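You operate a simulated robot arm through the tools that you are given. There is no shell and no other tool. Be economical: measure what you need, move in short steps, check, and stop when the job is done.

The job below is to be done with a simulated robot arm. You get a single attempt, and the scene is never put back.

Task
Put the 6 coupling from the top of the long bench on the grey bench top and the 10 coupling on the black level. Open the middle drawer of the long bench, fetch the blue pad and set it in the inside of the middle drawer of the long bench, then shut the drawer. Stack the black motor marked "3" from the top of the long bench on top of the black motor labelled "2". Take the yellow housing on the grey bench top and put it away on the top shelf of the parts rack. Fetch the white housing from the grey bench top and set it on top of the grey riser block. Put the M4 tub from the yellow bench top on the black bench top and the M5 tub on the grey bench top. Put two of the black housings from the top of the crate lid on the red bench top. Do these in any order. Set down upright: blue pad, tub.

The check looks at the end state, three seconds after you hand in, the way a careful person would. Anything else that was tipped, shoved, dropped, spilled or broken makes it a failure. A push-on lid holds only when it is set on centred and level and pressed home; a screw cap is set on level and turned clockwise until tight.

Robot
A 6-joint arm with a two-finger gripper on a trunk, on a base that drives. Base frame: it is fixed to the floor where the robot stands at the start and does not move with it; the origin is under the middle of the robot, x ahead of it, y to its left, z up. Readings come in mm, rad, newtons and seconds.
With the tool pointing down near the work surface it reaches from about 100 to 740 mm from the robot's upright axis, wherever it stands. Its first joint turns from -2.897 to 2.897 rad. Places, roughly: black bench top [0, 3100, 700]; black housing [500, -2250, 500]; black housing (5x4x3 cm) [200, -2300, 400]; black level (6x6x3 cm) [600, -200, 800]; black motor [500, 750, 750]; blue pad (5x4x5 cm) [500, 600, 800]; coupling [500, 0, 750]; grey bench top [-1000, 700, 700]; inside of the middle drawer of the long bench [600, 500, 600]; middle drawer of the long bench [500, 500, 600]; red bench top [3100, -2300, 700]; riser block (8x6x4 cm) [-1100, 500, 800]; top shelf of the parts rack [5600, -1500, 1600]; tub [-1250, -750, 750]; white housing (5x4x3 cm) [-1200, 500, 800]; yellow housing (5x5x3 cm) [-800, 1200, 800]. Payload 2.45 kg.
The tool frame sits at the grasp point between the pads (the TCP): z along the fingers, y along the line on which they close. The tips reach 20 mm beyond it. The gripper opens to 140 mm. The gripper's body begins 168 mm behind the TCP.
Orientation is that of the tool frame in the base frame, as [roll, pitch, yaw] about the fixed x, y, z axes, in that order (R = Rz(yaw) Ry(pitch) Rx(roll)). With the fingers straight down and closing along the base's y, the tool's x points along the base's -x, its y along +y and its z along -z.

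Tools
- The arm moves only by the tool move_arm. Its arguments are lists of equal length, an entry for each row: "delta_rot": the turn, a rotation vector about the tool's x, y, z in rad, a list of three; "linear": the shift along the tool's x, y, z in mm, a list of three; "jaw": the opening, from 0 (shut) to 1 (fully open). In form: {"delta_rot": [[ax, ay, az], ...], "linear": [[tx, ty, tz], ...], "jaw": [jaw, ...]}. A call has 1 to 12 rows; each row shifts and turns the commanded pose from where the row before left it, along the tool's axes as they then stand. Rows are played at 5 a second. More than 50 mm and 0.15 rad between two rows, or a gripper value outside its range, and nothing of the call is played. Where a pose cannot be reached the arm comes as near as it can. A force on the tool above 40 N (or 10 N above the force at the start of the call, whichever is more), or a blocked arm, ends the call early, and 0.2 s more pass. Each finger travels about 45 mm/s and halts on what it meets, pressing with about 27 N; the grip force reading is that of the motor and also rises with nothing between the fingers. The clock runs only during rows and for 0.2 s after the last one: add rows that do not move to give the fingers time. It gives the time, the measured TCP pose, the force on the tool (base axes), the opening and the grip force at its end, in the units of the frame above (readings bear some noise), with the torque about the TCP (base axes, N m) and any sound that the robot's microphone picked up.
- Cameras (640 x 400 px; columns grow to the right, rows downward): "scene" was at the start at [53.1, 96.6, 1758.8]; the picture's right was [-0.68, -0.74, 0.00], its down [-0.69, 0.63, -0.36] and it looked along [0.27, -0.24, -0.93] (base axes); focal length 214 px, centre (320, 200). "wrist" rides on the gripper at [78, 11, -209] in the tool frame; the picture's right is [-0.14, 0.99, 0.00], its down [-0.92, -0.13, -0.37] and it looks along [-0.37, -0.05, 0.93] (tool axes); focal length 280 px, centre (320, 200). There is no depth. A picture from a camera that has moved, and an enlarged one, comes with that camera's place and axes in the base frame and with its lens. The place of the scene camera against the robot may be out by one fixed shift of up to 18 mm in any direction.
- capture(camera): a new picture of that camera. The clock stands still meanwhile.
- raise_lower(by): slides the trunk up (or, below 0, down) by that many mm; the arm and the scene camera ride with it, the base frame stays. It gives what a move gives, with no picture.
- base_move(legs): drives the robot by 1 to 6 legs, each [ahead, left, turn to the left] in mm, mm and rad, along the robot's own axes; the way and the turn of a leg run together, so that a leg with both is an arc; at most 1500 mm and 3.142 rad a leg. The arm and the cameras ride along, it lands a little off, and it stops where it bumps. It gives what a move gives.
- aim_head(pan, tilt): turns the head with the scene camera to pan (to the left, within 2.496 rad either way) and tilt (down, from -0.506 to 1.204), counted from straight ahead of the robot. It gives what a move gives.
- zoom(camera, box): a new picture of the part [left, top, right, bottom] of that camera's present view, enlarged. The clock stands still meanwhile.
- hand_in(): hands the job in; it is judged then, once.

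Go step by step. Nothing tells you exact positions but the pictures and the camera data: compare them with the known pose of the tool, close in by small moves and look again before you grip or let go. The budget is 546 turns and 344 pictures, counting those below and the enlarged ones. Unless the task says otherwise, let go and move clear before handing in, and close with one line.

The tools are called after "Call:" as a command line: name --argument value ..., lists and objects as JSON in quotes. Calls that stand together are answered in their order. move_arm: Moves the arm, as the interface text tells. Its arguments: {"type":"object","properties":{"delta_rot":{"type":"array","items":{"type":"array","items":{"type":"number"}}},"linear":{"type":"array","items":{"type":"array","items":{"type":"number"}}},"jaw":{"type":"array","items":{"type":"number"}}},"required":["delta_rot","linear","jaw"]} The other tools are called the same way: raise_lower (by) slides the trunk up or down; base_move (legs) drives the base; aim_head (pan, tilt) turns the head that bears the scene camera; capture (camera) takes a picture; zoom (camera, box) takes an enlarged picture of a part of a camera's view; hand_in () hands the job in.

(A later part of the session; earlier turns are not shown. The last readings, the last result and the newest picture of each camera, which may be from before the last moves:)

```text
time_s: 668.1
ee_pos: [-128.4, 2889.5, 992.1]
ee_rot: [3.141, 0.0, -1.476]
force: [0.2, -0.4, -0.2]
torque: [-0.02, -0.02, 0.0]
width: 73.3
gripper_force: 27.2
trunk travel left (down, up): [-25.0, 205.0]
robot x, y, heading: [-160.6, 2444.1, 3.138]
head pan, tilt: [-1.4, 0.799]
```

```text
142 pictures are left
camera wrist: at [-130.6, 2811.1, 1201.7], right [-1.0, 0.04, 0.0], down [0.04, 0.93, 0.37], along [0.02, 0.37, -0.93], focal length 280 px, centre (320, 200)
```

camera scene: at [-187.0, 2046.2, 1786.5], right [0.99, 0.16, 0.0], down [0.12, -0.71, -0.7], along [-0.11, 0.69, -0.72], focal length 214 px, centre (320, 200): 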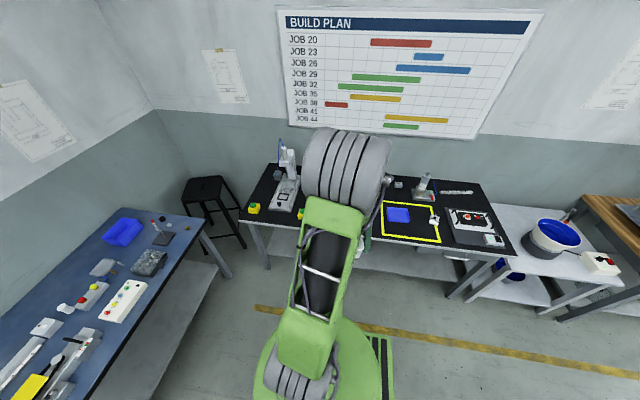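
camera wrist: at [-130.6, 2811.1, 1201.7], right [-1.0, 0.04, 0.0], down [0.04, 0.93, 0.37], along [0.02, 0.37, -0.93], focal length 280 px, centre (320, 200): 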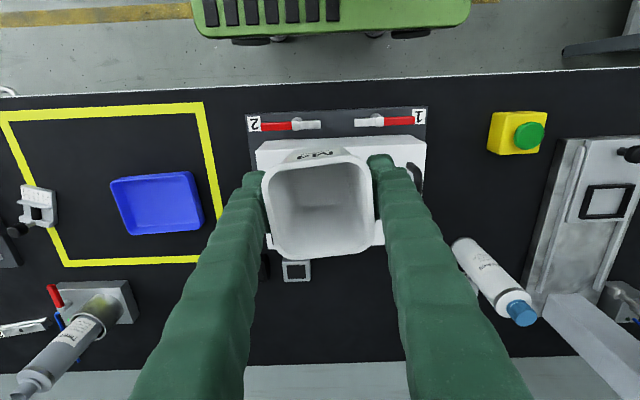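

Free spot at about (-411, 2997). Shifting there.

Call:
base_move --legs '[[282, 0, 0]]'

Call:
move_arm --delta_rot '[[0, 0, 0.095], [0, 0, 0], [0, 0, 0], [0, 0, 0]]' --linear '[[-36, 0, 0], [-36, 0, 0], [-36, 0, 30], [0, 0, 0]]' --jaw '[0.4, 0.4, 0.4, 0.4]'

Call:
capture --camera "wrist"

```text
time_s: 670.1
ee_pos: [-407.4, 2891.2, 991.7]
ee_rot: [3.142, -0.001, -1.478]
force: [0.1, 0.7, 0.5]
torque: [0.02, -0.03, 0.0]
width: 73.4
gripper_force: 27.2
trunk travel left (down, up): [-25.0, 205.0]
robot x, y, heading: [-446.5, 2440.8, 3.136]
head pan, tilt: [-1.4, 0.799]
```

```text
time_s: 671.1
ee_pos: [-407.2, 2998.7, 962.8]
ee_rot: [-3.142, -0.002, -1.575]
force: [0.5, 0.8, -1.0]
torque: [-0.05, 0.01, -0.01]
width: 73.7
gripper_force: 26.5
trunk travel left (down, up): [-25.0, 205.0]
robot x, y, heading: [-448.3, 2439.1, 3.137]
head pan, tilt: [-1.4, 0.799]
```

```text
141 pictures are left
camera wrist: at [-418.7, 2921.0, 1173.2], right [-0.99, 0.14, 0.0], down [0.13, 0.92, 0.37], along [0.05, 0.37, -0.93], focal length 280 px, centre (320, 200)
```

wrist: 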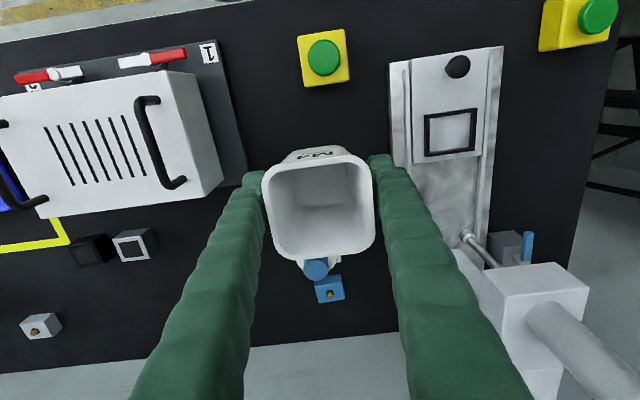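

Call:
move_arm --delta_rot '[[0, 0, 0], [0, 0, 0], [0, 0, 0], [0, 0, 0], [0, 0, 0]]' --linear '[[11, 0, 45], [0, 0, 45], [0, 0, 42], [0, 0, 25], [0, 0, 0]]' --jaw '[0.4, 0.4, 0.4, 0.4, 0.4]'

Call:
move_arm --delta_rot '[[0, 0, 0], [0, 0, 0], [0, 0, 0], [0, 0, 0]]' --linear '[[0, 0, 3], [0, 0, 2], [0, 0, 2], [0, 0, 0]]' --jaw '[0.4, 0.4, 0.4, 0.4]'

```text
time_s: 672.3
ee_pos: [-411.2, 2988.9, 806.0]
ee_rot: [3.14, 0.003, -1.574]
force: [-0.5, 0.3, 0.2]
torque: [0.02, 0.02, -0.02]
width: 73.2
gripper_force: 27.1
trunk travel left (down, up): [-25.0, 205.0]
robot x, y, heading: [-442.6, 2441.6, 3.139]
head pan, tilt: [-1.4, 0.799]
```

```text
time_s: 673.3
ee_pos: [-412.5, 2987.5, 797.2]
ee_rot: [-3.141, 0.001, -1.574]
force: [-0.6, -0.8, -0.1]
torque: [0.02, 0.02, 0.0]
width: 73.5
gripper_force: 27.6
trunk travel left (down, up): [-25.0, 205.0]
robot x, y, heading: [-445.1, 2439.3, 3.137]
head pan, tilt: [-1.4, 0.799]
```

Call:
move_arm --delta_rot '[[0, 0, 0], [0, 0, 0], [0, 0, 0]]' --linear '[[0, 0, 1.5], [0, 0, 1.5], [0, 0, 0]]' --jaw '[0.4, 0.4, 0.4]'

Call:
move_arm --delta_rot '[[0, 0, 0], [0, 0, 0], [0, 0, 0]]' --linear '[[0, 0, 1.2], [0, 0, 1.2], [0, 0, 0]]' --jaw '[0.4, 0.4, 0.4]'

```text
time_s: 674.1
ee_pos: [-410.4, 2987.7, 796.3]
ee_rot: [-3.141, 0.002, -1.573]
force: [-1.1, -2.0, 16.0]
torque: [-0.16, 0.03, 0.0]
width: 73.5
gripper_force: 26.5
trunk travel left (down, up): [-25.0, 205.0]
robot x, y, heading: [-442.4, 2442.6, 3.138]
head pan, tilt: [-1.4, 0.799]
```

```text
time_s: 674.9
ee_pos: [-410.5, 2987.3, 793.1]
ee_rot: [3.141, 0.002, -1.574]
force: [-1.2, -1.1, 25.8]
torque: [0.11, 0.0, -0.02]
width: 73.2
gripper_force: 27.2
trunk travel left (down, up): [-25.0, 205.0]
robot x, y, heading: [-443.8, 2440.9, 3.136]
head pan, tilt: [-1.4, 0.799]
```

Contact; releasing and rising straight up.

Call:
move_arm --delta_rot '[[0, 0, 0], [0, 0, 0], [0, 0, 0], [0, 0, 0], [0, 0, 0], [0, 0, 0], [0, 0, 0], [0, 0, 0]]' --linear '[[0, 0, -2], [0, 0, 0], [0, 0, 0], [0, 0, -15], [0, 0, -45], [0, 0, -48], [0, 0, -48], [0, 0, -40]]' --jaw '[0.56, 0.62, 0.7, 0.7, 0.7, 0.7, 0.7, 0.7]'

Call:
capture --camera "wrist"

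```text
time_s: 676.7
ee_pos: [-413.6, 2988.2, 991.7]
ee_rot: [-3.141, 0.001, -1.573]
force: [0.8, 0.1, 0.1]
torque: [0.0, 0.08, 0.0]
width: 97.9
gripper_force: 0.0
trunk travel left (down, up): [-25.0, 205.0]
robot x, y, heading: [-445.3, 2443.6, 3.137]
head pan, tilt: [-1.4, 0.799]
```

```text
140 pictures are left
camera wrist: at [-423.3, 2909.0, 1202.3], right [-0.99, 0.14, 0.0], down [0.13, 0.92, 0.37], along [0.05, 0.37, -0.93], focal length 280 px, centre (320, 200)
```

wrist: 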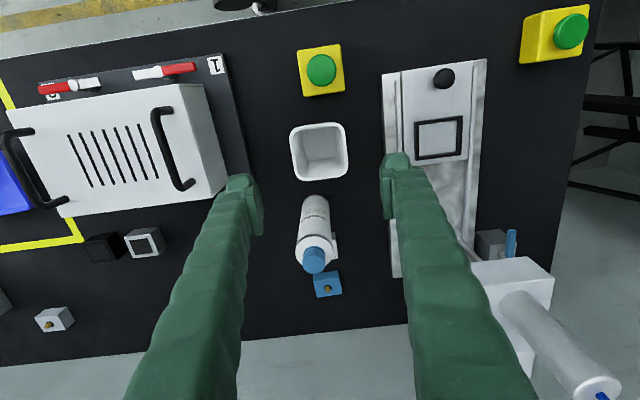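

M4 tub placed. Now heading to the long bench, right side facing it, for the motors.

Call:
move_arm --delta_rot '[[0, 0, 0], [0, 0, 0], [0, 0, 0], [0, 0, 0]]' --linear '[[40, 0, 0], [40, 0, 0], [35, 0, 0], [0, 0, 0]]' --jaw '[0.7, 0.7, 0.7, 0.7]'

Call:
base_move --legs '[[0, 350, 0], [-275, 0, 0], [0, 0, -1.567]]'

Call:
base_move --legs '[[-1390, 0, 0]]'

Call:
aim_head --pan -1.3 --tilt 0.9

Call:
capture --camera "scene"

```text
time_s: 677.7
ee_pos: [-413.5, 2871.7, 990.1]
ee_rot: [3.141, 0.0, -1.572]
force: [0.5, -0.3, 0.2]
torque: [0.02, 0.02, 0.01]
width: 98.3
gripper_force: 0.0
trunk travel left (down, up): [-25.0, 205.0]
robot x, y, heading: [-442.8, 2442.5, 3.135]
head pan, tilt: [-1.4, 0.799]
```

```text
time_s: 686.6
ee_pos: [262.5, 2066.2, 990.2]
ee_rot: [-3.141, 0.0, -3.123]
force: [0.1, 0.3, 0.7]
torque: [-0.04, 0.01, -0.01]
width: 98.0
gripper_force: 0.0
trunk travel left (down, up): [-25.0, 205.0]
robot x, y, heading: [-167.5, 2086.6, 1.581]
head pan, tilt: [-1.4, 0.799]
```

```text
time_s: 693.7
ee_pos: [284.0, 655.1, 989.6]
ee_rot: [-3.141, -0.001, -3.124]
force: [0.2, 0.0, -0.2]
torque: [0.01, -0.02, -0.01]
width: 98.0
gripper_force: 0.1
trunk travel left (down, up): [-25.0, 205.0]
robot x, y, heading: [-143.5, 678.2, 1.592]
head pan, tilt: [-1.4, 0.799]
```

```text
time_s: 694.3
ee_pos: [285.0, 654.5, 989.7]
ee_rot: [-3.14, -0.001, -3.124]
force: [-0.1, -0.2, 0.0]
torque: [-0.01, -0.03, -0.01]
width: 98.0
gripper_force: 0.0
trunk travel left (down, up): [-25.0, 205.0]
robot x, y, heading: [-143.8, 675.9, 1.588]
head pan, tilt: [-1.3, 0.901]
```

```text
139 pictures are left
camera scene: at [-211.5, 701.6, 1778.6], right [0.28, -0.96, 0.0], down [-0.75, -0.22, -0.62], along [0.6, 0.17, -0.78], focal length 214 px, centre (320, 200)
```

scene: 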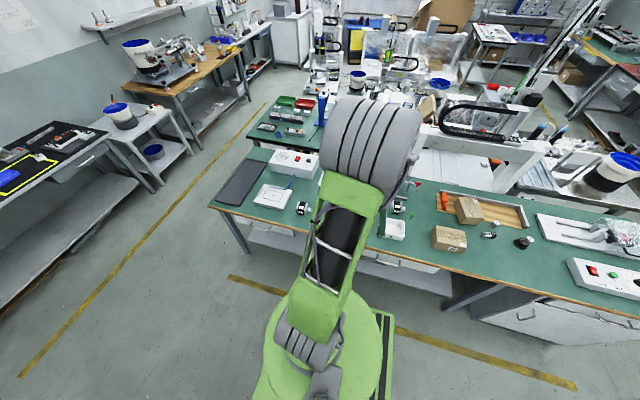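

Call:
base_move --legs '[[20, -222, -0.017]]'

Call:
move_arm --delta_rot '[[0, 0, 0], [0, 0, 0], [0, 0, 0], [0, 0, 0], [0, 0, 0], [0, 0, 0]]' --linear '[[-40, 25, 0], [-40, 25, 0], [-40, 25, 0], [-40, 25, 0], [-20, 30, 0], [0, 0, 0]]' --jaw '[0.7, 0.7, 0.7, 0.7, 0.7, 0.7]'

Call:
capture --camera "wrist"

```text
time_s: 696.9
ee_pos: [506.6, 668.3, 988.7]
ee_rot: [-3.14, 0.0, 3.138]
force: [1.0, 0.9, 0.2]
torque: [-0.02, 0.0, -0.01]
width: 98.2
gripper_force: 0.0
trunk travel left (down, up): [-25.0, 205.0]
robot x, y, heading: [76.3, 696.2, 1.566]
head pan, tilt: [-1.3, 0.901]
```

```text
time_s: 698.3
ee_pos: [685.1, 798.0, 991.4]
ee_rot: [-3.141, -0.001, 3.137]
force: [-1.0, 0.6, -0.5]
torque: [-0.04, 0.01, 0.0]
width: 98.0
gripper_force: 0.1
trunk travel left (down, up): [-25.0, 205.0]
robot x, y, heading: [76.6, 701.7, 1.566]
head pan, tilt: [-1.3, 0.901]
```

```text
138 pictures are left
camera wrist: at [607.1, 809.2, 1200.0], right [0.14, 0.99, 0.0], down [0.92, -0.13, 0.37], along [0.37, -0.05, -0.93], focal length 280 px, centre (320, 200)
```

wrist: 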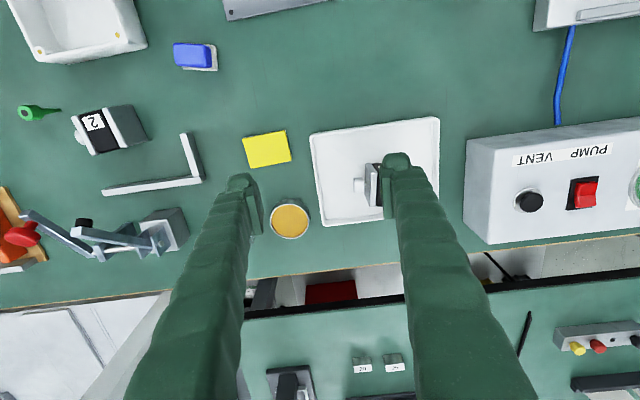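

Call:
move_arm --delta_rot '[[0, 0, 0], [0, 0, 0], [0, 0, 0], [0, 0, 0]]' --linear '[[-10, 45, 0], [-10, 45, 0], [0, 0, 30], [0, 0, 0]]' --jaw '[0.7, 0.7, 0.7, 0.7]'

Call:
capture --camera "wrist"

Call:
zoom --camera "wrist" --box '[240, 100, 400, 200]'

```text
time_s: 699.3
ee_pos: [706.0, 886.6, 959.2]
ee_rot: [3.14, -0.001, 3.139]
force: [0.2, 0.5, 0.5]
torque: [0.04, -0.01, -0.01]
width: 97.8
gripper_force: 0.1
trunk travel left (down, up): [-25.0, 205.0]
robot x, y, heading: [82.0, 702.6, 1.565]
head pan, tilt: [-1.3, 0.901]
```

```text
137 pictures are left
camera wrist: at [628.7, 898.4, 1170.1], right [0.14, 0.99, 0.0], down [0.92, -0.13, 0.37], along [0.37, -0.05, -0.93], focal length 280 px, centre (320, 200)
```

wrist: 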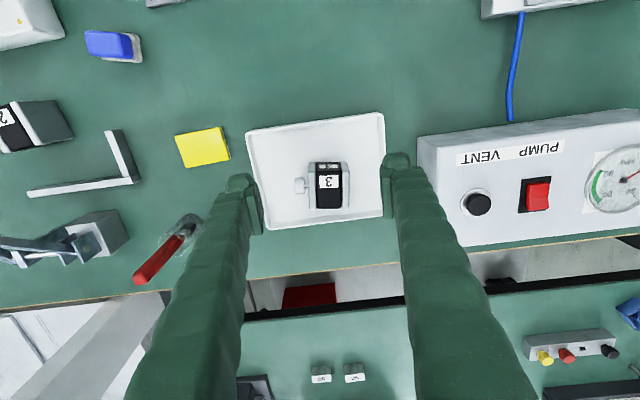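

```text
4.00 times, centred on (320, 150) of wrist
camera zoom: at [628.7, 898.4, 1170.1], right [0.14, 0.99, 0.0], down [0.92, -0.13, 0.37], along [0.37, -0.05, -0.93], focal length 1122 px, centre (320, 400)
```

zoom: 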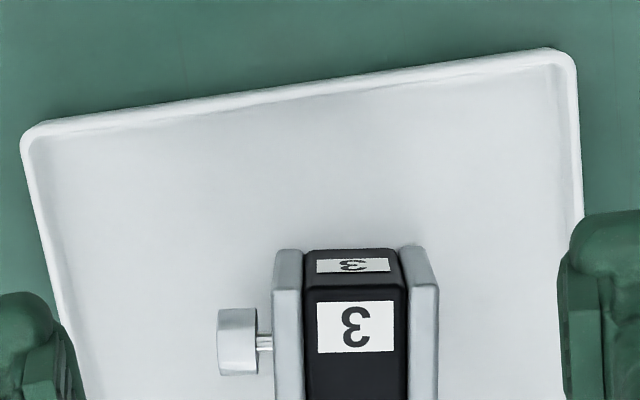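

Motor 3 is at about (763, 893) with its shaft knob toward -y. I'll turn the gripper ~82° to grip it across the body.

Call:
move_arm --delta_rot '[[0, 0, 0], [0, 0, 0], [0, 0, -0.143], [0, 0, -0.143], [0, 0, -0.143], [0, 0, -0.143], [0, 0, -0.143], [0, 0, -0.143], [0, 0, -0.143], [0, 0, -0.143], [0, 0, -0.143], [0, 0, -0.143]]' --linear '[[-28, 3, 20], [-28, 3, 20], [0, 0, 0], [0, 0, 0], [0, 0, 0], [0, 0, 0], [0, 0, 0], [0, 0, 0], [0, 0, 0], [0, 0, 0], [0, 0, 0], [0, 0, 0]]' --jaw '[0.7, 0.7, 0.7, 0.7, 0.7, 0.7, 0.7, 0.7, 0.7, 0.7, 0.7, 0.7]'

Call:
capture --camera "wrist"

```text
time_s: 701.9
ee_pos: [763.5, 893.4, 919.4]
ee_rot: [3.141, 0.002, -1.713]
force: [0.2, 0.2, 0.3]
torque: [0.01, 0.0, 0.02]
width: 97.9
gripper_force: 0.1
trunk travel left (down, up): [-25.0, 205.0]
robot x, y, heading: [75.2, 698.1, 1.564]
head pan, tilt: [-1.3, 0.901]
```

```text
135 pictures are left
camera wrist: at [741.8, 817.8, 1129.4], right [-0.96, 0.28, 0.0], down [0.26, 0.89, 0.37], along [0.1, 0.35, -0.93], focal length 280 px, centre (320, 200)
```

wrist: 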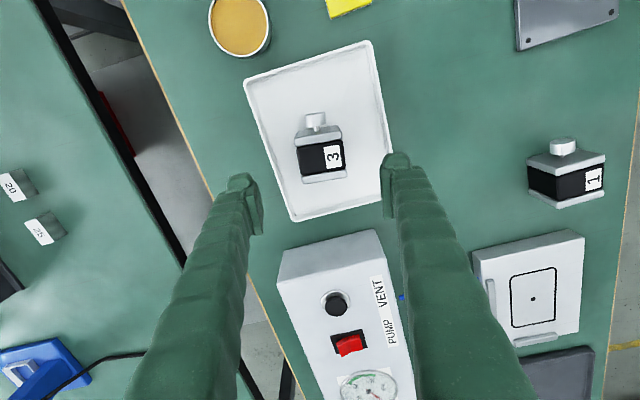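

Call:
move_arm --delta_rot '[[0, 0, 0], [0, 0, 0], [0, 0, 0], [0, 0, 0], [0, 0, 0]]' --linear '[[0, 2, 45], [0, 0, 45], [0, 0, 35], [0, 0, 15], [0, 0, 0]]' --jaw '[0.54, 0.54, 0.54, 0.54, 0.54]'

Call:
capture --camera "wrist"

```text
time_s: 703.1
ee_pos: [760.3, 893.2, 781.4]
ee_rot: [-3.14, 0.0, -1.715]
force: [0.2, 0.0, -0.1]
torque: [-0.03, -0.01, 0.01]
width: 75.5
gripper_force: 0.1
trunk travel left (down, up): [-25.0, 205.0]
robot x, y, heading: [78.5, 701.9, 1.566]
head pan, tilt: [-1.3, 0.901]
```

```text
134 pictures are left
camera wrist: at [739.0, 817.5, 990.8], right [-0.96, 0.28, 0.0], down [0.26, 0.89, 0.37], along [0.1, 0.35, -0.93], focal length 280 px, centre (320, 200)
```

wrist: 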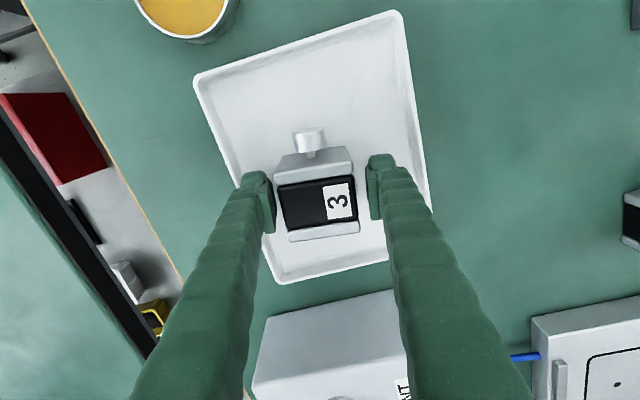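

Call:
move_arm --delta_rot '[[0, 0, 0], [0, 0, 0], [0, 0, 0], [0, 0, 0], [0, 0, 0]]' --linear '[[0, 0, 11], [0, 0, 0], [0, 0, 0], [0, 0, 0], [0, 0, 0]]' --jaw '[0.54, 0.4, 0.25, 0.25, 0.25]'

Call:
move_arm --delta_rot '[[0, 0, 0], [0, 0, 0], [0, 0, 0], [0, 0, 0], [0, 0, 0]]' --linear '[[0, 0, -30], [0, 0, -45], [0, 0, -45], [0, 0, -45], [0, 0, 0]]' --jaw '[0.25, 0.25, 0.25, 0.25, 0.25]'

Call:
zoom --camera "wrist" --box '[200, 100, 440, 250]'

```text
time_s: 704.3
ee_pos: [760.1, 893.2, 770.8]
ee_rot: [-3.14, 0.0, -1.716]
force: [2.1, -0.6, 2.2]
torque: [0.01, 0.02, 0.11]
width: 59.2
gripper_force: 26.8
trunk travel left (down, up): [-25.0, 205.0]
robot x, y, heading: [76.9, 698.8, 1.561]
head pan, tilt: [-1.3, 0.901]
```

```text
time_s: 705.5
ee_pos: [760.7, 894.3, 935.5]
ee_rot: [3.14, 0.0, -1.714]
force: [0.6, -0.5, -7.2]
torque: [0.0, -0.02, -0.02]
width: 59.3
gripper_force: 27.0
trunk travel left (down, up): [-25.0, 205.0]
robot x, y, heading: [80.0, 699.0, 1.565]
head pan, tilt: [-1.3, 0.901]
```

```text
2.67 times, centred on (320, 175) of wrist
camera zoom: at [739.1, 818.9, 1145.3], right [-0.96, 0.28, 0.0], down [0.26, 0.89, 0.37], along [0.1, 0.35, -0.93], focal length 748 px, centre (320, 267)
```

zoom: 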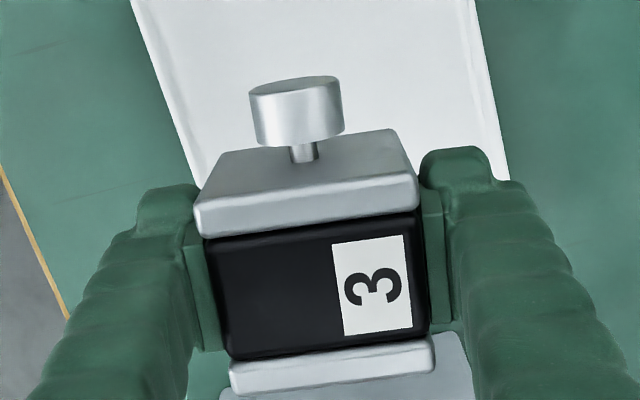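

Call:
move_arm --delta_rot '[[0, 0, 0], [0, 0, 0], [0, 0, 0], [0, 0, 0], [0, 0, 0], [0, 0, 0], [0, 0, 0], [0, 0, 0], [0, 0, 0]]' --linear '[[42, 11, -5], [42, 11, 0], [42, 11, 0], [42, 11, 0], [42, 11, 0], [42, 11, 0], [42, 11, 0], [42, 11, 0], [0, 0, 0]]' --jaw '[0.25, 0.25, 0.25, 0.25, 0.25, 0.25, 0.25, 0.25, 0.25]'

Call:
capture --camera "wrist"

```text
time_s: 707.5
ee_pos: [626.5, 574.4, 938.9]
ee_rot: [-3.14, 0.0, -1.713]
force: [-0.4, -0.9, -7.2]
torque: [0.05, -0.01, 0.01]
width: 59.1
gripper_force: 27.0
trunk travel left (down, up): [-25.0, 205.0]
robot x, y, heading: [79.3, 700.9, 1.562]
head pan, tilt: [-1.3, 0.901]
```

```text
132 pictures are left
camera wrist: at [604.9, 498.9, 1148.8], right [-0.96, 0.28, 0.0], down [0.26, 0.89, 0.37], along [0.1, 0.35, -0.93], focal length 280 px, centre (320, 200)
```

wrist: 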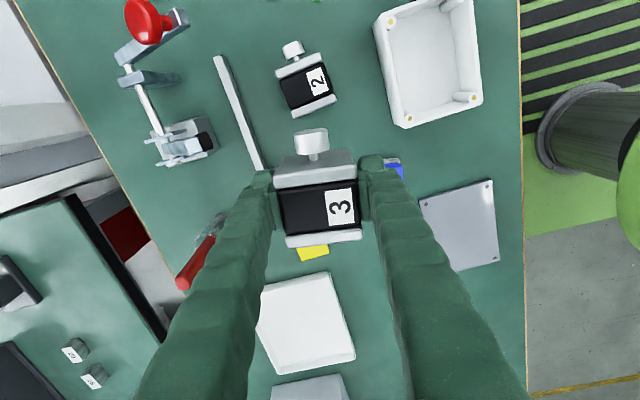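

Call:
zoom --camera "wrist" --box '[240, 30, 400, 130]'

```text
4.00 times, centred on (320, 80) of wrist
camera zoom: at [604.9, 498.9, 1148.8], right [-0.96, 0.28, 0.0], down [0.26, 0.89, 0.37], along [0.1, 0.35, -0.93], focal length 1122 px, centre (320, 680)
```

zoom: 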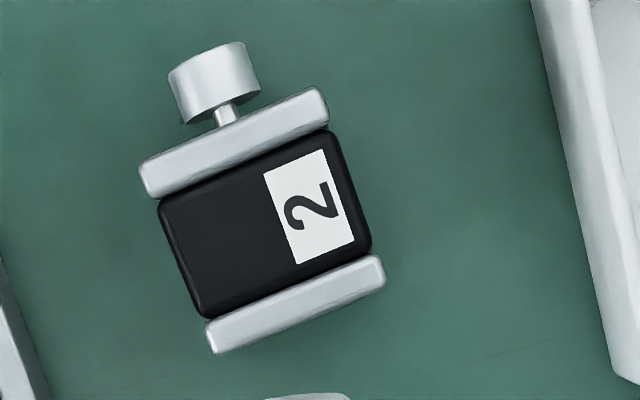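

Call:
move_arm --delta_rot '[[0, 0, 0], [0, 0, 0], [0, 0, -0.1275], [0, 0, -0.1275], [0, 0, 0], [0, 0, 0]]' --linear '[[42, -2, 0], [41.8, -2, 0], [0, 0, 0], [0, 0, 0], [0, 0, 40], [0, 0, 40]]' --jaw '[0.25, 0.25, 0.25, 0.25, 0.25, 0.25]'

Call:
move_arm --delta_rot '[[0, 0, 0], [0, 0, 0]]' --linear '[[0, 0, 13], [0, 0, 0]]' --jaw '[0.25, 0.25]'

Call:
capture --camera "wrist"

Call:
zoom --camera "wrist" --box '[200, 60, 440, 210]'

```text
time_s: 708.9
ee_pos: [618.8, 493.0, 858.7]
ee_rot: [-3.141, 0.0, -1.459]
force: [-0.5, 0.2, -6.5]
torque: [0.06, 0.07, 0.0]
width: 59.4
gripper_force: 26.8
trunk travel left (down, up): [-25.0, 205.0]
robot x, y, heading: [75.3, 701.7, 1.565]
head pan, tilt: [-1.3, 0.901]
```

```text
time_s: 709.5
ee_pos: [618.6, 492.0, 846.1]
ee_rot: [3.141, 0.001, -1.459]
force: [0.1, 0.2, -6.7]
torque: [0.02, 0.01, -0.01]
width: 58.9
gripper_force: 27.0
trunk travel left (down, up): [-25.0, 205.0]
robot x, y, heading: [75.7, 699.1, 1.561]
head pan, tilt: [-1.3, 0.901]
```

```text
130 pictures are left
camera wrist: at [616.9, 412.7, 1055.7], right [-1.0, 0.03, 0.0], down [0.02, 0.93, 0.37], along [0.01, 0.37, -0.93], focal length 280 px, centre (320, 200)
```

wrist: 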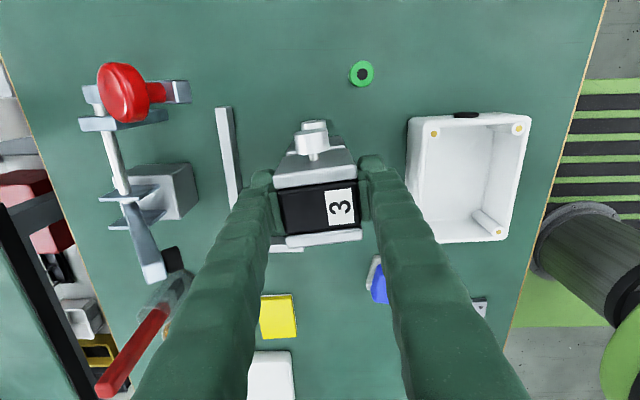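

```text
2.67 times, centred on (320, 135) of wrist
camera zoom: at [616.9, 412.7, 1055.7], right [-1.0, 0.03, 0.0], down [0.02, 0.93, 0.37], along [0.01, 0.37, -0.93], focal length 748 px, centre (320, 373)
```

zoom: 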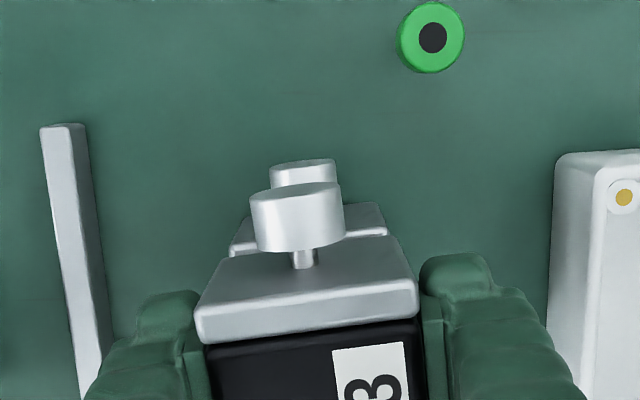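

Alignment looks good. Lowering motor 3 onto motor 2.

Call:
move_arm --delta_rot '[[0, 0, 0], [0, 0, 0], [0, 0, 0]]' --linear '[[0, 0, 7], [0, 0, 5], [0, 0, 0]]' --jaw '[0.25, 0.25, 0.25]'

Call:
move_arm --delta_rot '[[0, 0, 0], [0, 0, 0], [0, 0, 0]]' --linear '[[0, 0, 2], [0, 0, 2], [0, 0, 0]]' --jaw '[0.25, 0.25, 0.25]'

Call:
move_arm --delta_rot '[[0, 0, 0], [0, 0, 0], [0, 0, 0]]' --linear '[[0, 0, 1.5], [0, 0, 1.5], [0, 0, 0]]' --jaw '[0.25, 0.25, 0.25]'

```text
time_s: 710.3
ee_pos: [618.0, 488.6, 833.1]
ee_rot: [-3.141, 0.0, -1.457]
force: [-0.5, -0.5, -6.9]
torque: [0.01, 0.02, 0.0]
width: 58.9
gripper_force: 27.0
trunk travel left (down, up): [-25.0, 205.0]
robot x, y, heading: [76.6, 700.9, 1.566]
head pan, tilt: [-1.3, 0.901]
```

```text
time_s: 711.1
ee_pos: [616.6, 490.0, 828.8]
ee_rot: [3.141, 0.0, -1.46]
force: [0.1, -0.5, -6.7]
torque: [0.03, 0.01, -0.03]
width: 59.0
gripper_force: 27.1
trunk travel left (down, up): [-25.0, 205.0]
robot x, y, heading: [78.3, 698.5, 1.566]
head pan, tilt: [-1.3, 0.901]
```

```text
time_s: 711.9
ee_pos: [618.7, 489.9, 826.3]
ee_rot: [-3.14, 0.0, -1.457]
force: [0.9, -0.4, -6.3]
torque: [0.04, -0.03, -0.03]
width: 58.8
gripper_force: 26.8
trunk travel left (down, up): [-25.0, 205.0]
robot x, y, heading: [74.4, 702.2, 1.562]
head pan, tilt: [-1.3, 0.901]
```

Call:
move_arm --delta_rot '[[0, 0, 0], [0, 0, 0], [0, 0, 0]]' --linear '[[0, 0, 1.5], [0, 0, 1.5], [0, 0, 0]]' --jaw '[0.25, 0.25, 0.25]'

Call:
move_arm --delta_rot '[[0, 0, 0], [0, 0, 0], [0, 0, 0]]' --linear '[[0, 0, 1.5], [0, 0, 1.5], [0, 0, 0]]' --jaw '[0.25, 0.25, 0.25]'

Call:
zoom --camera "wrist" --box '[200, 90, 440, 240]'

```text
time_s: 712.7
ee_pos: [617.3, 490.7, 823.6]
ee_rot: [-3.141, 0.0, -1.46]
force: [0.4, 0.3, -6.9]
torque: [-0.01, 0.0, 0.01]
width: 58.9
gripper_force: 27.0
trunk travel left (down, up): [-25.0, 205.0]
robot x, y, heading: [73.4, 695.1, 1.563]
head pan, tilt: [-1.3, 0.901]
```

```text
time_s: 713.5
ee_pos: [616.9, 489.8, 823.4]
ee_rot: [-3.139, -0.001, -1.458]
force: [-1.5, 5.0, 18.2]
torque: [0.35, 0.36, -0.02]
width: 59.3
gripper_force: 26.6
trunk travel left (down, up): [-25.0, 205.0]
robot x, y, heading: [73.9, 699.2, 1.558]
head pan, tilt: [-1.3, 0.901]
```

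```text
2.67 times, centred on (320, 165) of wrist
camera zoom: at [615.5, 411.8, 1032.8], right [-1.0, 0.03, 0.0], down [0.02, 0.93, 0.37], along [0.01, 0.37, -0.93], focal length 748 px, centre (320, 293)
```

zoom: 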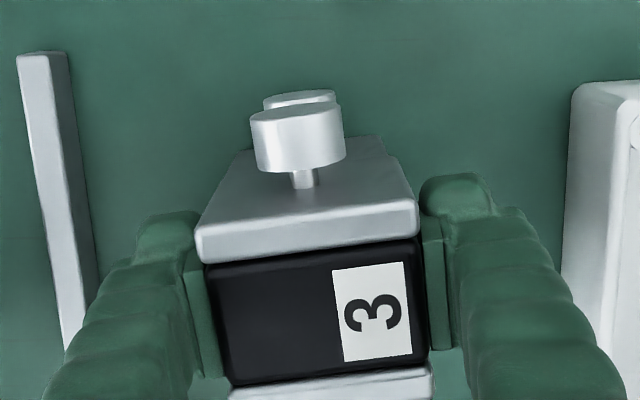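

Call:
move_arm --delta_rot '[[0, 0, 0], [0, 0, 0], [0, 0, 0], [0, 0, 0], [0, 0, 0], [0, 0, 0], [0, 0, 0], [0, 0, 0]]' --linear '[[0, 0, -1], [0, 0, 0], [0, 0, 0], [0, 0, 0], [0, 0, -20], [0, 0, -40], [0, 0, -45], [0, 0, 0]]' --jaw '[0.44, 0.48, 0.54, 0.56, 0.56, 0.56, 0.56, 0.56]'

Call:
capture --camera "wrist"

```text
time_s: 715.3
ee_pos: [616.2, 490.0, 928.0]
ee_rot: [3.141, 0.0, -1.459]
force: [-0.3, 0.1, 0.2]
torque: [-0.03, -0.05, 0.0]
width: 78.5
gripper_force: 0.1
trunk travel left (down, up): [-25.0, 205.0]
robot x, y, heading: [74.3, 697.0, 1.563]
head pan, tilt: [-1.3, 0.901]
```

```text
127 pictures are left
camera wrist: at [614.3, 411.7, 1137.6], right [-1.0, 0.03, 0.0], down [0.02, 0.93, 0.37], along [0.01, 0.37, -0.93], focal length 280 px, centre (320, 200)
```

wrist: 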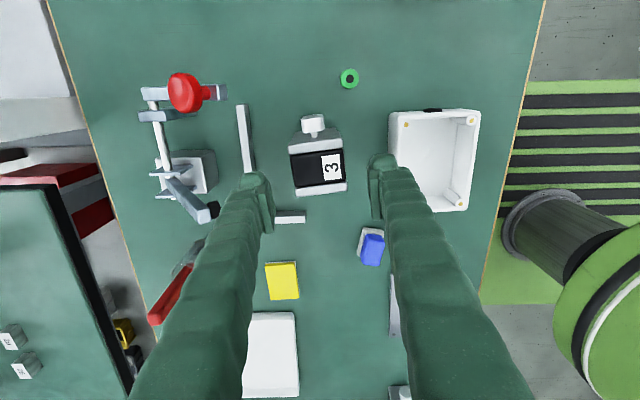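

Motor 3 is stacked on motor 2. Now looking at the blue pad near (548, 631).

Call:
move_arm --delta_rot '[[0, 0, 0], [0, 0, 0], [0, 0, 0], [0, 0, 0], [0, 0, 0]]' --linear '[[-37, 13, 0], [-37, 13, 0], [-37, 13, 0], [-37, 13, 25], [0, 0, 0]]' --jaw '[0.6, 0.6, 0.6, 0.6, 0.6]'

Call:
capture --camera "wrist"

Call:
zoom --camera "wrist" --box '[240, 100, 400, 200]'

```text
time_s: 716.5
ee_pos: [549.6, 632.5, 903.1]
ee_rot: [-3.141, -0.001, -1.462]
force: [0.8, 1.0, 0.1]
torque: [0.04, 0.02, 0.01]
width: 84.1
gripper_force: 0.0
trunk travel left (down, up): [-25.0, 205.0]
robot x, y, heading: [73.1, 698.3, 1.564]
head pan, tilt: [-1.3, 0.901]
```

```text
126 pictures are left
camera wrist: at [548.1, 553.2, 1113.3], right [-1.0, 0.03, 0.0], down [0.03, 0.93, 0.37], along [0.01, 0.37, -0.93], focal length 280 px, centre (320, 200)
```

wrist: 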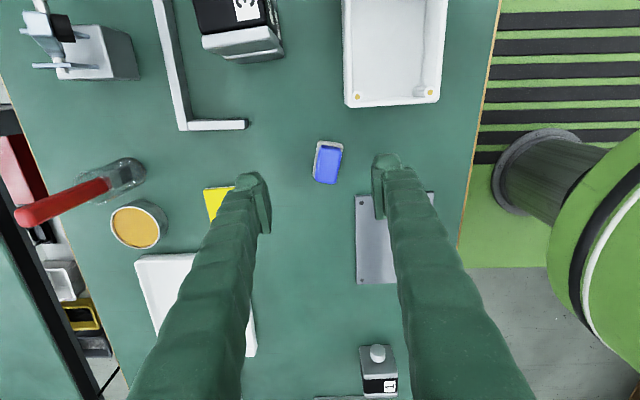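

```text
4.00 times, centred on (320, 150) of wrist
camera zoom: at [548.1, 553.2, 1113.3], right [-1.0, 0.03, 0.0], down [0.03, 0.93, 0.37], along [0.01, 0.37, -0.93], focal length 1122 px, centre (320, 400)
```

zoom: 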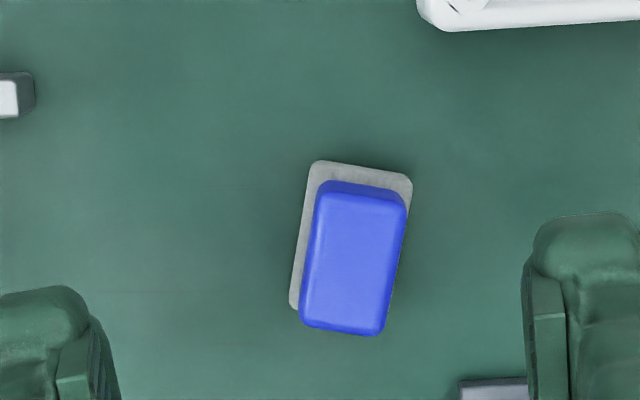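

Call:
move_arm --delta_rot '[[0, 0, 0], [0, 0, 0.103], [0, 0, 0.103], [0, 0, 0.103], [0, 0, 0]]' --linear '[[-7, 8, 20], [0, 0, 25], [0, 0, 25], [0, 0, 15], [0, 0, 0]]' --jaw '[0.5, 0.5, 0.5, 0.5, 0.5]'

Call:
zoom --camera "wrist" --box '[200, 100, 440, 250]'

```text
time_s: 717.7
ee_pos: [541.0, 637.5, 817.3]
ee_rot: [-3.14, 0.0, -1.771]
force: [0.3, 0.3, -0.1]
torque: [0.01, 0.0, 0.0]
width: 70.1
gripper_force: 0.2
trunk travel left (down, up): [-25.0, 205.0]
robot x, y, heading: [78.5, 700.7, 1.565]
head pan, tilt: [-1.3, 0.901]
```

```text
2.67 times, centred on (320, 175) of wrist
camera zoom: at [515.3, 563.4, 1026.9], right [-0.94, 0.33, 0.0], down [0.31, 0.88, 0.37], along [0.12, 0.35, -0.93], focal length 748 px, centre (320, 267)
```

zoom: 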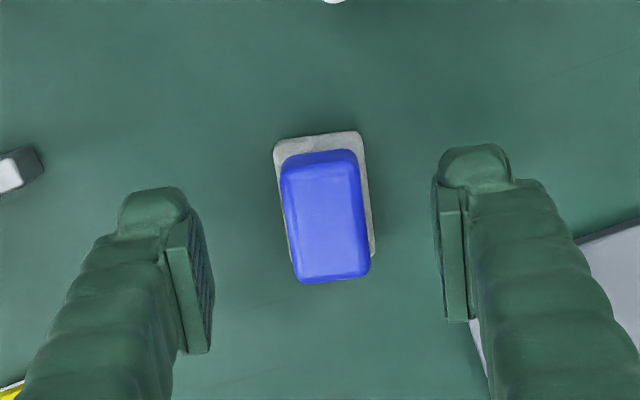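

Call:
move_arm --delta_rot '[[0, 0, 0], [0, 0, 0], [0, 0, 0], [0, 0, 0], [0, 0, 0], [0, 0, 0], [0, 0, 0]]' --linear '[[0, 1.5, 25], [0, 0, 20], [0, 0, 0], [0, 0, 0], [0, 0, 0], [0, 0, 0], [0, 0, 0]]' --jaw '[0.5, 0.5, 0.4, 0.2, 0.1, 0.1, 0.1]'

Call:
move_arm --delta_rot '[[0, 0, 0], [0, 0, 0], [0, 0, 0], [0, 0, 0]]' --linear '[[0, 0, -30], [0, 0, -45], [0, 0, -45], [0, 0, 0]]' --jaw '[0.1, 0.1, 0.1, 0.1]'

Call:
capture --camera "wrist"

```text
time_s: 719.3
ee_pos: [539.6, 637.8, 773.0]
ee_rot: [3.141, 0.0, -1.767]
force: [0.1, 0.7, 0.8]
torque: [-0.01, -0.01, -0.05]
width: 26.7
gripper_force: 27.5
trunk travel left (down, up): [-25.0, 205.0]
robot x, y, heading: [75.2, 699.5, 1.565]
head pan, tilt: [-1.3, 0.901]
```

```text
time_s: 720.3
ee_pos: [541.1, 638.4, 892.9]
ee_rot: [3.141, 0.0, -1.768]
force: [-0.2, -0.5, 0.4]
torque: [-0.04, -0.02, 0.01]
width: 26.6
gripper_force: 26.4
trunk travel left (down, up): [-25.0, 205.0]
robot x, y, heading: [76.8, 700.6, 1.571]
head pan, tilt: [-1.3, 0.901]
```

```text
123 pictures are left
camera wrist: at [515.7, 563.6, 1102.9], right [-0.94, 0.33, 0.0], down [0.31, 0.88, 0.37], along [0.12, 0.35, -0.93], focal length 280 px, centre (320, 200)
```

wrist: 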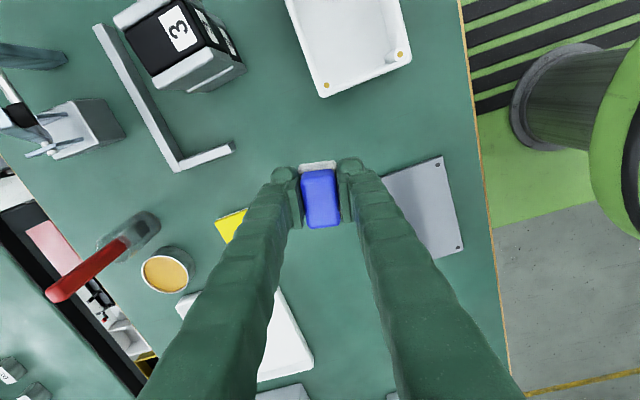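

Call:
move_arm --delta_rot '[[0, 0, 0], [0, 0, 0], [0, 0, 0], [0, 0, 0], [0, 0, 0], [0, 0, 0], [0, 0, 0]]' --linear '[[46.8, 6.1, 0], [46.8, 6.1, 0], [46.8, 6.1, 0], [46.8, 6.1, 0], [46.8, 6.1, 0], [46.8, 6.1, 0], [0, 0, 0]]' --jaw '[0.1, 0.1, 0.1, 0.1, 0.1, 0.1, 0.1]'

Call:
capture --camera "wrist"

```text
time_s: 721.9
ee_pos: [449.8, 370.8, 892.4]
ee_rot: [3.14, 0.001, -1.768]
force: [0.7, -0.8, -0.8]
torque: [0.03, -0.02, 0.03]
width: 26.5
gripper_force: 26.7
trunk travel left (down, up): [-25.0, 205.0]
robot x, y, heading: [75.9, 702.0, 1.569]
head pan, tilt: [-1.3, 0.901]
```

```text
122 pictures are left
camera wrist: at [424.0, 296.3, 1101.5], right [-0.94, 0.33, 0.0], down [0.31, 0.88, 0.37], along [0.12, 0.35, -0.93], focal length 280 px, centre (320, 200)
```

wrist: 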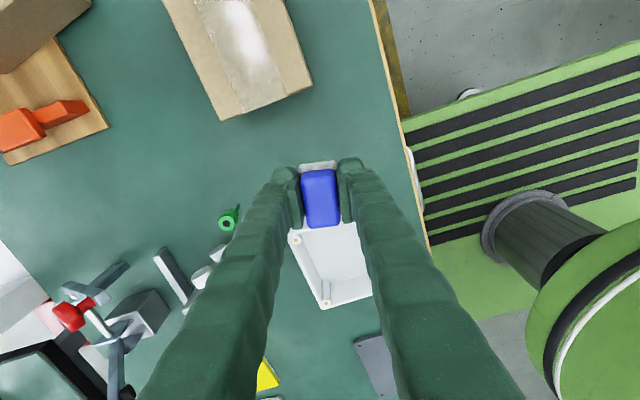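

Call:
move_arm --delta_rot '[[0, 0, 0], [0, 0, 0], [0, 0, 0], [0, 0, 0]]' --linear '[[0, 0, 45], [0, 0, 45], [0, 0, 22], [0, 0, 0]]' --jaw '[0.1, 0.1, 0.1, 0.1]'

Call:
move_arm --delta_rot '[[0, 0, 0], [0, 0, 0], [0, 0, 0], [0, 0, 0]]' --linear '[[0, 0, 2.5], [0, 0, 2.5], [0, 0, 2], [0, 0, 0]]' --jaw '[0.1, 0.1, 0.1, 0.1]'

Call:
move_arm --delta_rot '[[0, 0, 0], [0, 0, 0], [0, 0, 0]]' --linear '[[0, 0, 1.5], [0, 0, 1.5], [0, 0, 0]]' --jaw '[0.1, 0.1, 0.1]'

```text
time_s: 722.9
ee_pos: [450.6, 370.1, 778.3]
ee_rot: [-3.14, -0.001, -1.767]
force: [0.2, 0.1, -1.0]
torque: [0.01, -0.01, 0.0]
width: 26.6
gripper_force: 27.4
trunk travel left (down, up): [-25.0, 205.0]
robot x, y, heading: [77.9, 698.9, 1.565]
head pan, tilt: [-1.3, 0.901]
```

```text
time_s: 723.9
ee_pos: [449.9, 369.2, 772.1]
ee_rot: [3.141, 0.0, -1.767]
force: [-0.2, -0.2, -1.4]
torque: [-0.02, 0.03, -0.02]
width: 26.3
gripper_force: 27.7
trunk travel left (down, up): [-25.0, 205.0]
robot x, y, heading: [76.7, 700.9, 1.564]
head pan, tilt: [-1.3, 0.901]
```

```text
time_s: 724.7
ee_pos: [449.1, 370.7, 770.9]
ee_rot: [-3.14, -0.002, -1.768]
force: [0.9, 3.2, 30.9]
torque: [0.28, 0.09, -0.04]
width: 26.5
gripper_force: 27.1
trunk travel left (down, up): [-25.0, 205.0]
robot x, y, heading: [70.7, 703.2, 1.57]
head pan, tilt: [-1.3, 0.901]
```

Call:
move_arm --delta_rot '[[0, 0, 0], [0, 0, 0], [0, 0, 0], [0, 0, 0], [0, 0, 0], [0, 0, 0], [0, 0, 0], [0, 0, 0.14], [0, 0, 0.14], [0, 0, 0.14], [0, 0, 0.14], [0, 0, 0.14]]' --linear '[[0, 0, -1.5], [0, 0, 0], [0, 0, 0], [0, 0, -30], [0, 0, -45], [0, 0, -45], [0, 0, -45], [0, 0, -20], [0, 0, -20], [0, 0, 0], [0, 0, 0], [0, 0, 0]]' --jaw '[0.3, 0.4, 0.45, 0.45, 0.45, 0.45, 0.45, 0.45, 0.45, 0.45, 0.45, 0.45]'

Call:
capture --camera "wrist"

Call:
move_arm --delta_rot '[[0, 0, 0.14], [0, 0, 0.14], [0, 0, 0.14], [0, 0, 0.14], [0, 0, 0.118], [0, 0, 0]]' --linear '[[0, 0, 0], [0, 0, 0], [0, 0, 0], [0, 0, 0], [0, 0, 0], [0, 0, 0]]' --jaw '[0.45, 0.45, 0.45, 0.45, 0.45, 0.45]'

Call:
base_move --legs '[[0, 240, 0], [0, 0, -1.57]]'

```text
time_s: 727.3
ee_pos: [447.9, 370.6, 975.1]
ee_rot: [3.141, 0.0, -2.471]
force: [0.2, -0.2, -1.4]
torque: [0.03, 0.0, -0.03]
width: 62.9
gripper_force: 0.1
trunk travel left (down, up): [-25.0, 205.0]
robot x, y, heading: [78.0, 697.3, 1.565]
head pan, tilt: [-1.3, 0.901]
```

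```text
121 pictures are left
camera wrist: at [380.8, 329.7, 1186.3], right [-0.51, 0.86, 0.0], down [0.8, 0.47, 0.37], along [0.32, 0.19, -0.93], focal length 280 px, centre (320, 200)
```

wrist: 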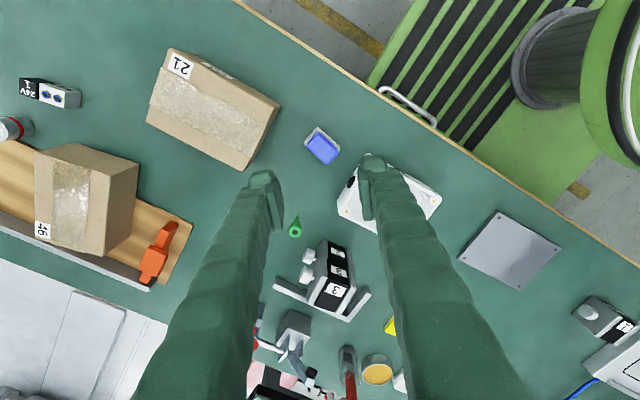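

```text
time_s: 728.7
ee_pos: [447.1, 369.4, 975.0]
ee_rot: [3.141, 0.0, 3.134]
force: [-1.1, -0.4, 0.4]
torque: [0.02, -0.02, 0.03]
width: 63.0
gripper_force: 0.0
trunk travel left (down, up): [-25.0, 205.0]
robot x, y, heading: [77.5, 697.8, 1.564]
head pan, tilt: [-1.3, 0.901]
```

```text
time_s: 735.3
ee_pos: [-497.4, 331.3, 975.4]
ee_rot: [3.141, -0.001, 1.557]
force: [0.2, 0.5, -0.5]
torque: [0.0, -0.02, 0.0]
width: 63.0
gripper_force: 0.1
trunk travel left (down, up): [-25.0, 205.0]
robot x, y, heading: [-169.7, 701.7, -0.016]
head pan, tilt: [-1.3, 0.901]
```

Swinging the arm around to the left-front for the drawer, then driving to the starting stance.

Call:
move_arm --delta_rot '[[0, 0, -0.098], [0, 0, -0.098], [0, 0, -0.098], [0, 0, -0.098], [0, 0, -0.098], [0, 0, -0.098], [0, 0, -0.098], [0, 0, -0.098], [0, 0, -0.098], [0, 0, -0.098], [0, 0, -0.098], [0, 0, -0.098]]' --linear '[[-29.7, 38.2, 0], [-29.7, 38.2, 0], [-29.7, 38.2, 0], [-29.7, 38.2, 0], [-29.7, 38.2, 0], [-29.7, 38.2, 0], [-29.7, 38.2, 0], [-29.7, 38.2, 0], [-29.7, 38.2, 0], [-29.7, 38.2, 0], [-29.7, 38.2, 0], [-29.7, 38.2, 0]]' --jaw '[0.45, 0.45, 0.45, 0.45, 0.45, 0.45, 0.45, 0.45, 0.45, 0.45, 0.45, 0.45]'

Call:
move_arm --delta_rot '[[0, 0, -0.098], [0, 0, -0.098], [0, 0, -0.098], [0, 0, -0.098], [0, 0, -0.098], [0, 0, -0.098], [0, 0, -0.098], [0, 0, -0.098], [0, 0, -0.098], [0, 0, -0.098], [0, 0, -0.098], [0, 0, -0.098]]' --linear '[[-29.7, 38.2, 0], [-29.7, 38.2, 0], [-29.7, 38.2, 0], [-29.7, 38.2, 0], [-29.7, 38.2, 0], [-29.7, 38.2, 0], [-29.7, 38.2, 0], [-29.7, 38.2, 0], [-29.7, 38.2, 0], [-29.7, 38.2, 0], [-29.7, 38.2, 0], [-29.7, 38.2, 0]]' --jaw '[0.45, 0.45, 0.45, 0.45, 0.45, 0.45, 0.45, 0.45, 0.45, 0.45, 0.45, 0.45]'

Call:
base_move --legs '[[0, -700, 0.016]]'

```text
time_s: 737.9
ee_pos: [46.7, 259.4, 976.5]
ee_rot: [-3.141, 0.0, 2.736]
force: [0.7, -1.0, -0.1]
torque: [-0.03, 0.02, 0.03]
width: 62.8
gripper_force: 0.2
trunk travel left (down, up): [-25.0, 205.0]
robot x, y, heading: [-166.7, 698.8, -0.008]
head pan, tilt: [-1.3, 0.901]
```

```text
time_s: 740.5
ee_pos: [322.1, 731.4, 975.4]
ee_rot: [-3.141, 0.002, -2.374]
force: [-0.8, 0.2, -0.7]
torque: [-0.01, 0.0, 0.01]
width: 62.9
gripper_force: 0.1
trunk travel left (down, up): [-25.0, 205.0]
robot x, y, heading: [-166.1, 701.9, -0.014]
head pan, tilt: [-1.3, 0.901]
```

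```text
time_s: 747.1
ee_pos: [321.2, 37.7, 975.2]
ee_rot: [-3.14, 0.001, -2.35]
force: [-0.2, 0.2, 0.3]
torque: [0.0, -0.01, 0.02]
width: 63.2
gripper_force: 0.1
trunk travel left (down, up): [-25.0, 205.0]
robot x, y, heading: [-165.3, -5.9, 0.011]
head pan, tilt: [-1.3, 0.901]
```

Call:
base_move --legs '[[160, 0, -0.011]]'

Call:
move_arm --delta_rot '[[0, 0, -0.13], [0, 0, -0.13], [0, 0, -0.13], [0, 0, -0.13], [0, 0, -0.13], [0, 0, -0.13], [0, 0, 0]]' --linear '[[0, 0, 0], [0, 0, 0], [0, 0, 0], [0, 0, 0], [0, 0, 0], [0, 0, 0], [0, 0, 0]]' --jaw '[0.45, 0.45, 0.45, 0.45, 0.45, 0.45, 0.45]'

Call:
move_arm --delta_rot '[[0, 0, 0], [0, 0, 0], [0, 0, 0], [0, 0, 0], [0, 0, 0], [0, 0, 0], [0, 0, 0], [0, 0, 0], [0, 0, 0], [0, 0, 0], [0, 0, 0]]' --linear '[[-40.2, 18, 0], [-40.2, 18, 0], [-40.2, 18, 0], [-40.2, 18, 0], [-40.2, 18, 0], [-40.2, 18, 0], [-40.2, 18, 0], [-40.2, 18, 0], [-40.2, 18, 0], [-40.2, 18, 0], [0, 0, 0]]' --jaw '[0.45, 0.45, 0.45, 0.45, 0.45, 0.45, 0.45, 0.45, 0.45, 0.45, 0.45]'

Call:
capture --camera "wrist"

```text
time_s: 748.5
ee_pos: [479.5, 33.6, 974.8]
ee_rot: [3.14, 0.0, -2.361]
force: [0.1, 0.0, 0.3]
torque: [-0.01, 0.04, 0.01]
width: 63.1
gripper_force: 0.0
trunk travel left (down, up): [-25.0, 205.0]
robot x, y, heading: [-8.1, -5.9, 0.0]
head pan, tilt: [-1.3, 0.901]
```

```text
time_s: 750.1
ee_pos: [479.6, 34.0, 975.8]
ee_rot: [-3.141, 0.001, -1.581]
force: [-0.4, 0.3, 0.0]
torque: [0.0, -0.02, 0.01]
width: 62.9
gripper_force: 0.1
trunk travel left (down, up): [-25.0, 205.0]
robot x, y, heading: [-8.1, -4.3, 0.0]
head pan, tilt: [-1.3, 0.901]
```

```text
time_s: 752.5
ee_pos: [305.7, 436.6, 974.7]
ee_rot: [-3.141, -0.003, -1.582]
force: [0.2, 0.1, -0.3]
torque: [-0.05, -0.01, -0.01]
width: 62.9
gripper_force: 0.0
trunk travel left (down, up): [-25.0, 205.0]
robot x, y, heading: [-4.1, -5.5, 0.001]
head pan, tilt: [-1.3, 0.901]
```

```text
120 pictures are left
camera wrist: at [293.2, 359.3, 1184.7], right [-0.99, 0.15, 0.0], down [0.14, 0.92, 0.37], along [0.05, 0.36, -0.93], focal length 280 px, centre (320, 200)
```

wrist: 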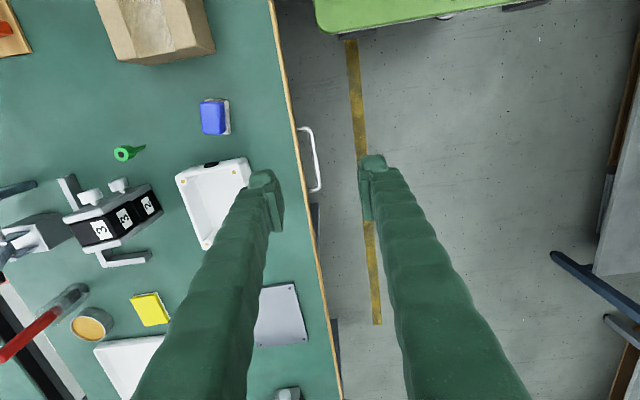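

Call:
zoom --camera "wrist" --box '[260, 100, 380, 225]'

```text
3.20 times, centred on (320, 162) of wrist
camera zoom: at [293.2, 359.3, 1184.7], right [-0.99, 0.15, 0.0], down [0.14, 0.92, 0.37], along [0.05, 0.36, -0.93], focal length 897 px, centre (320, 320)
```

zoom: 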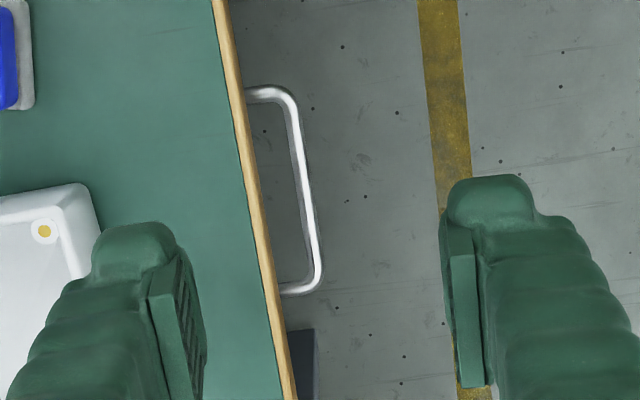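

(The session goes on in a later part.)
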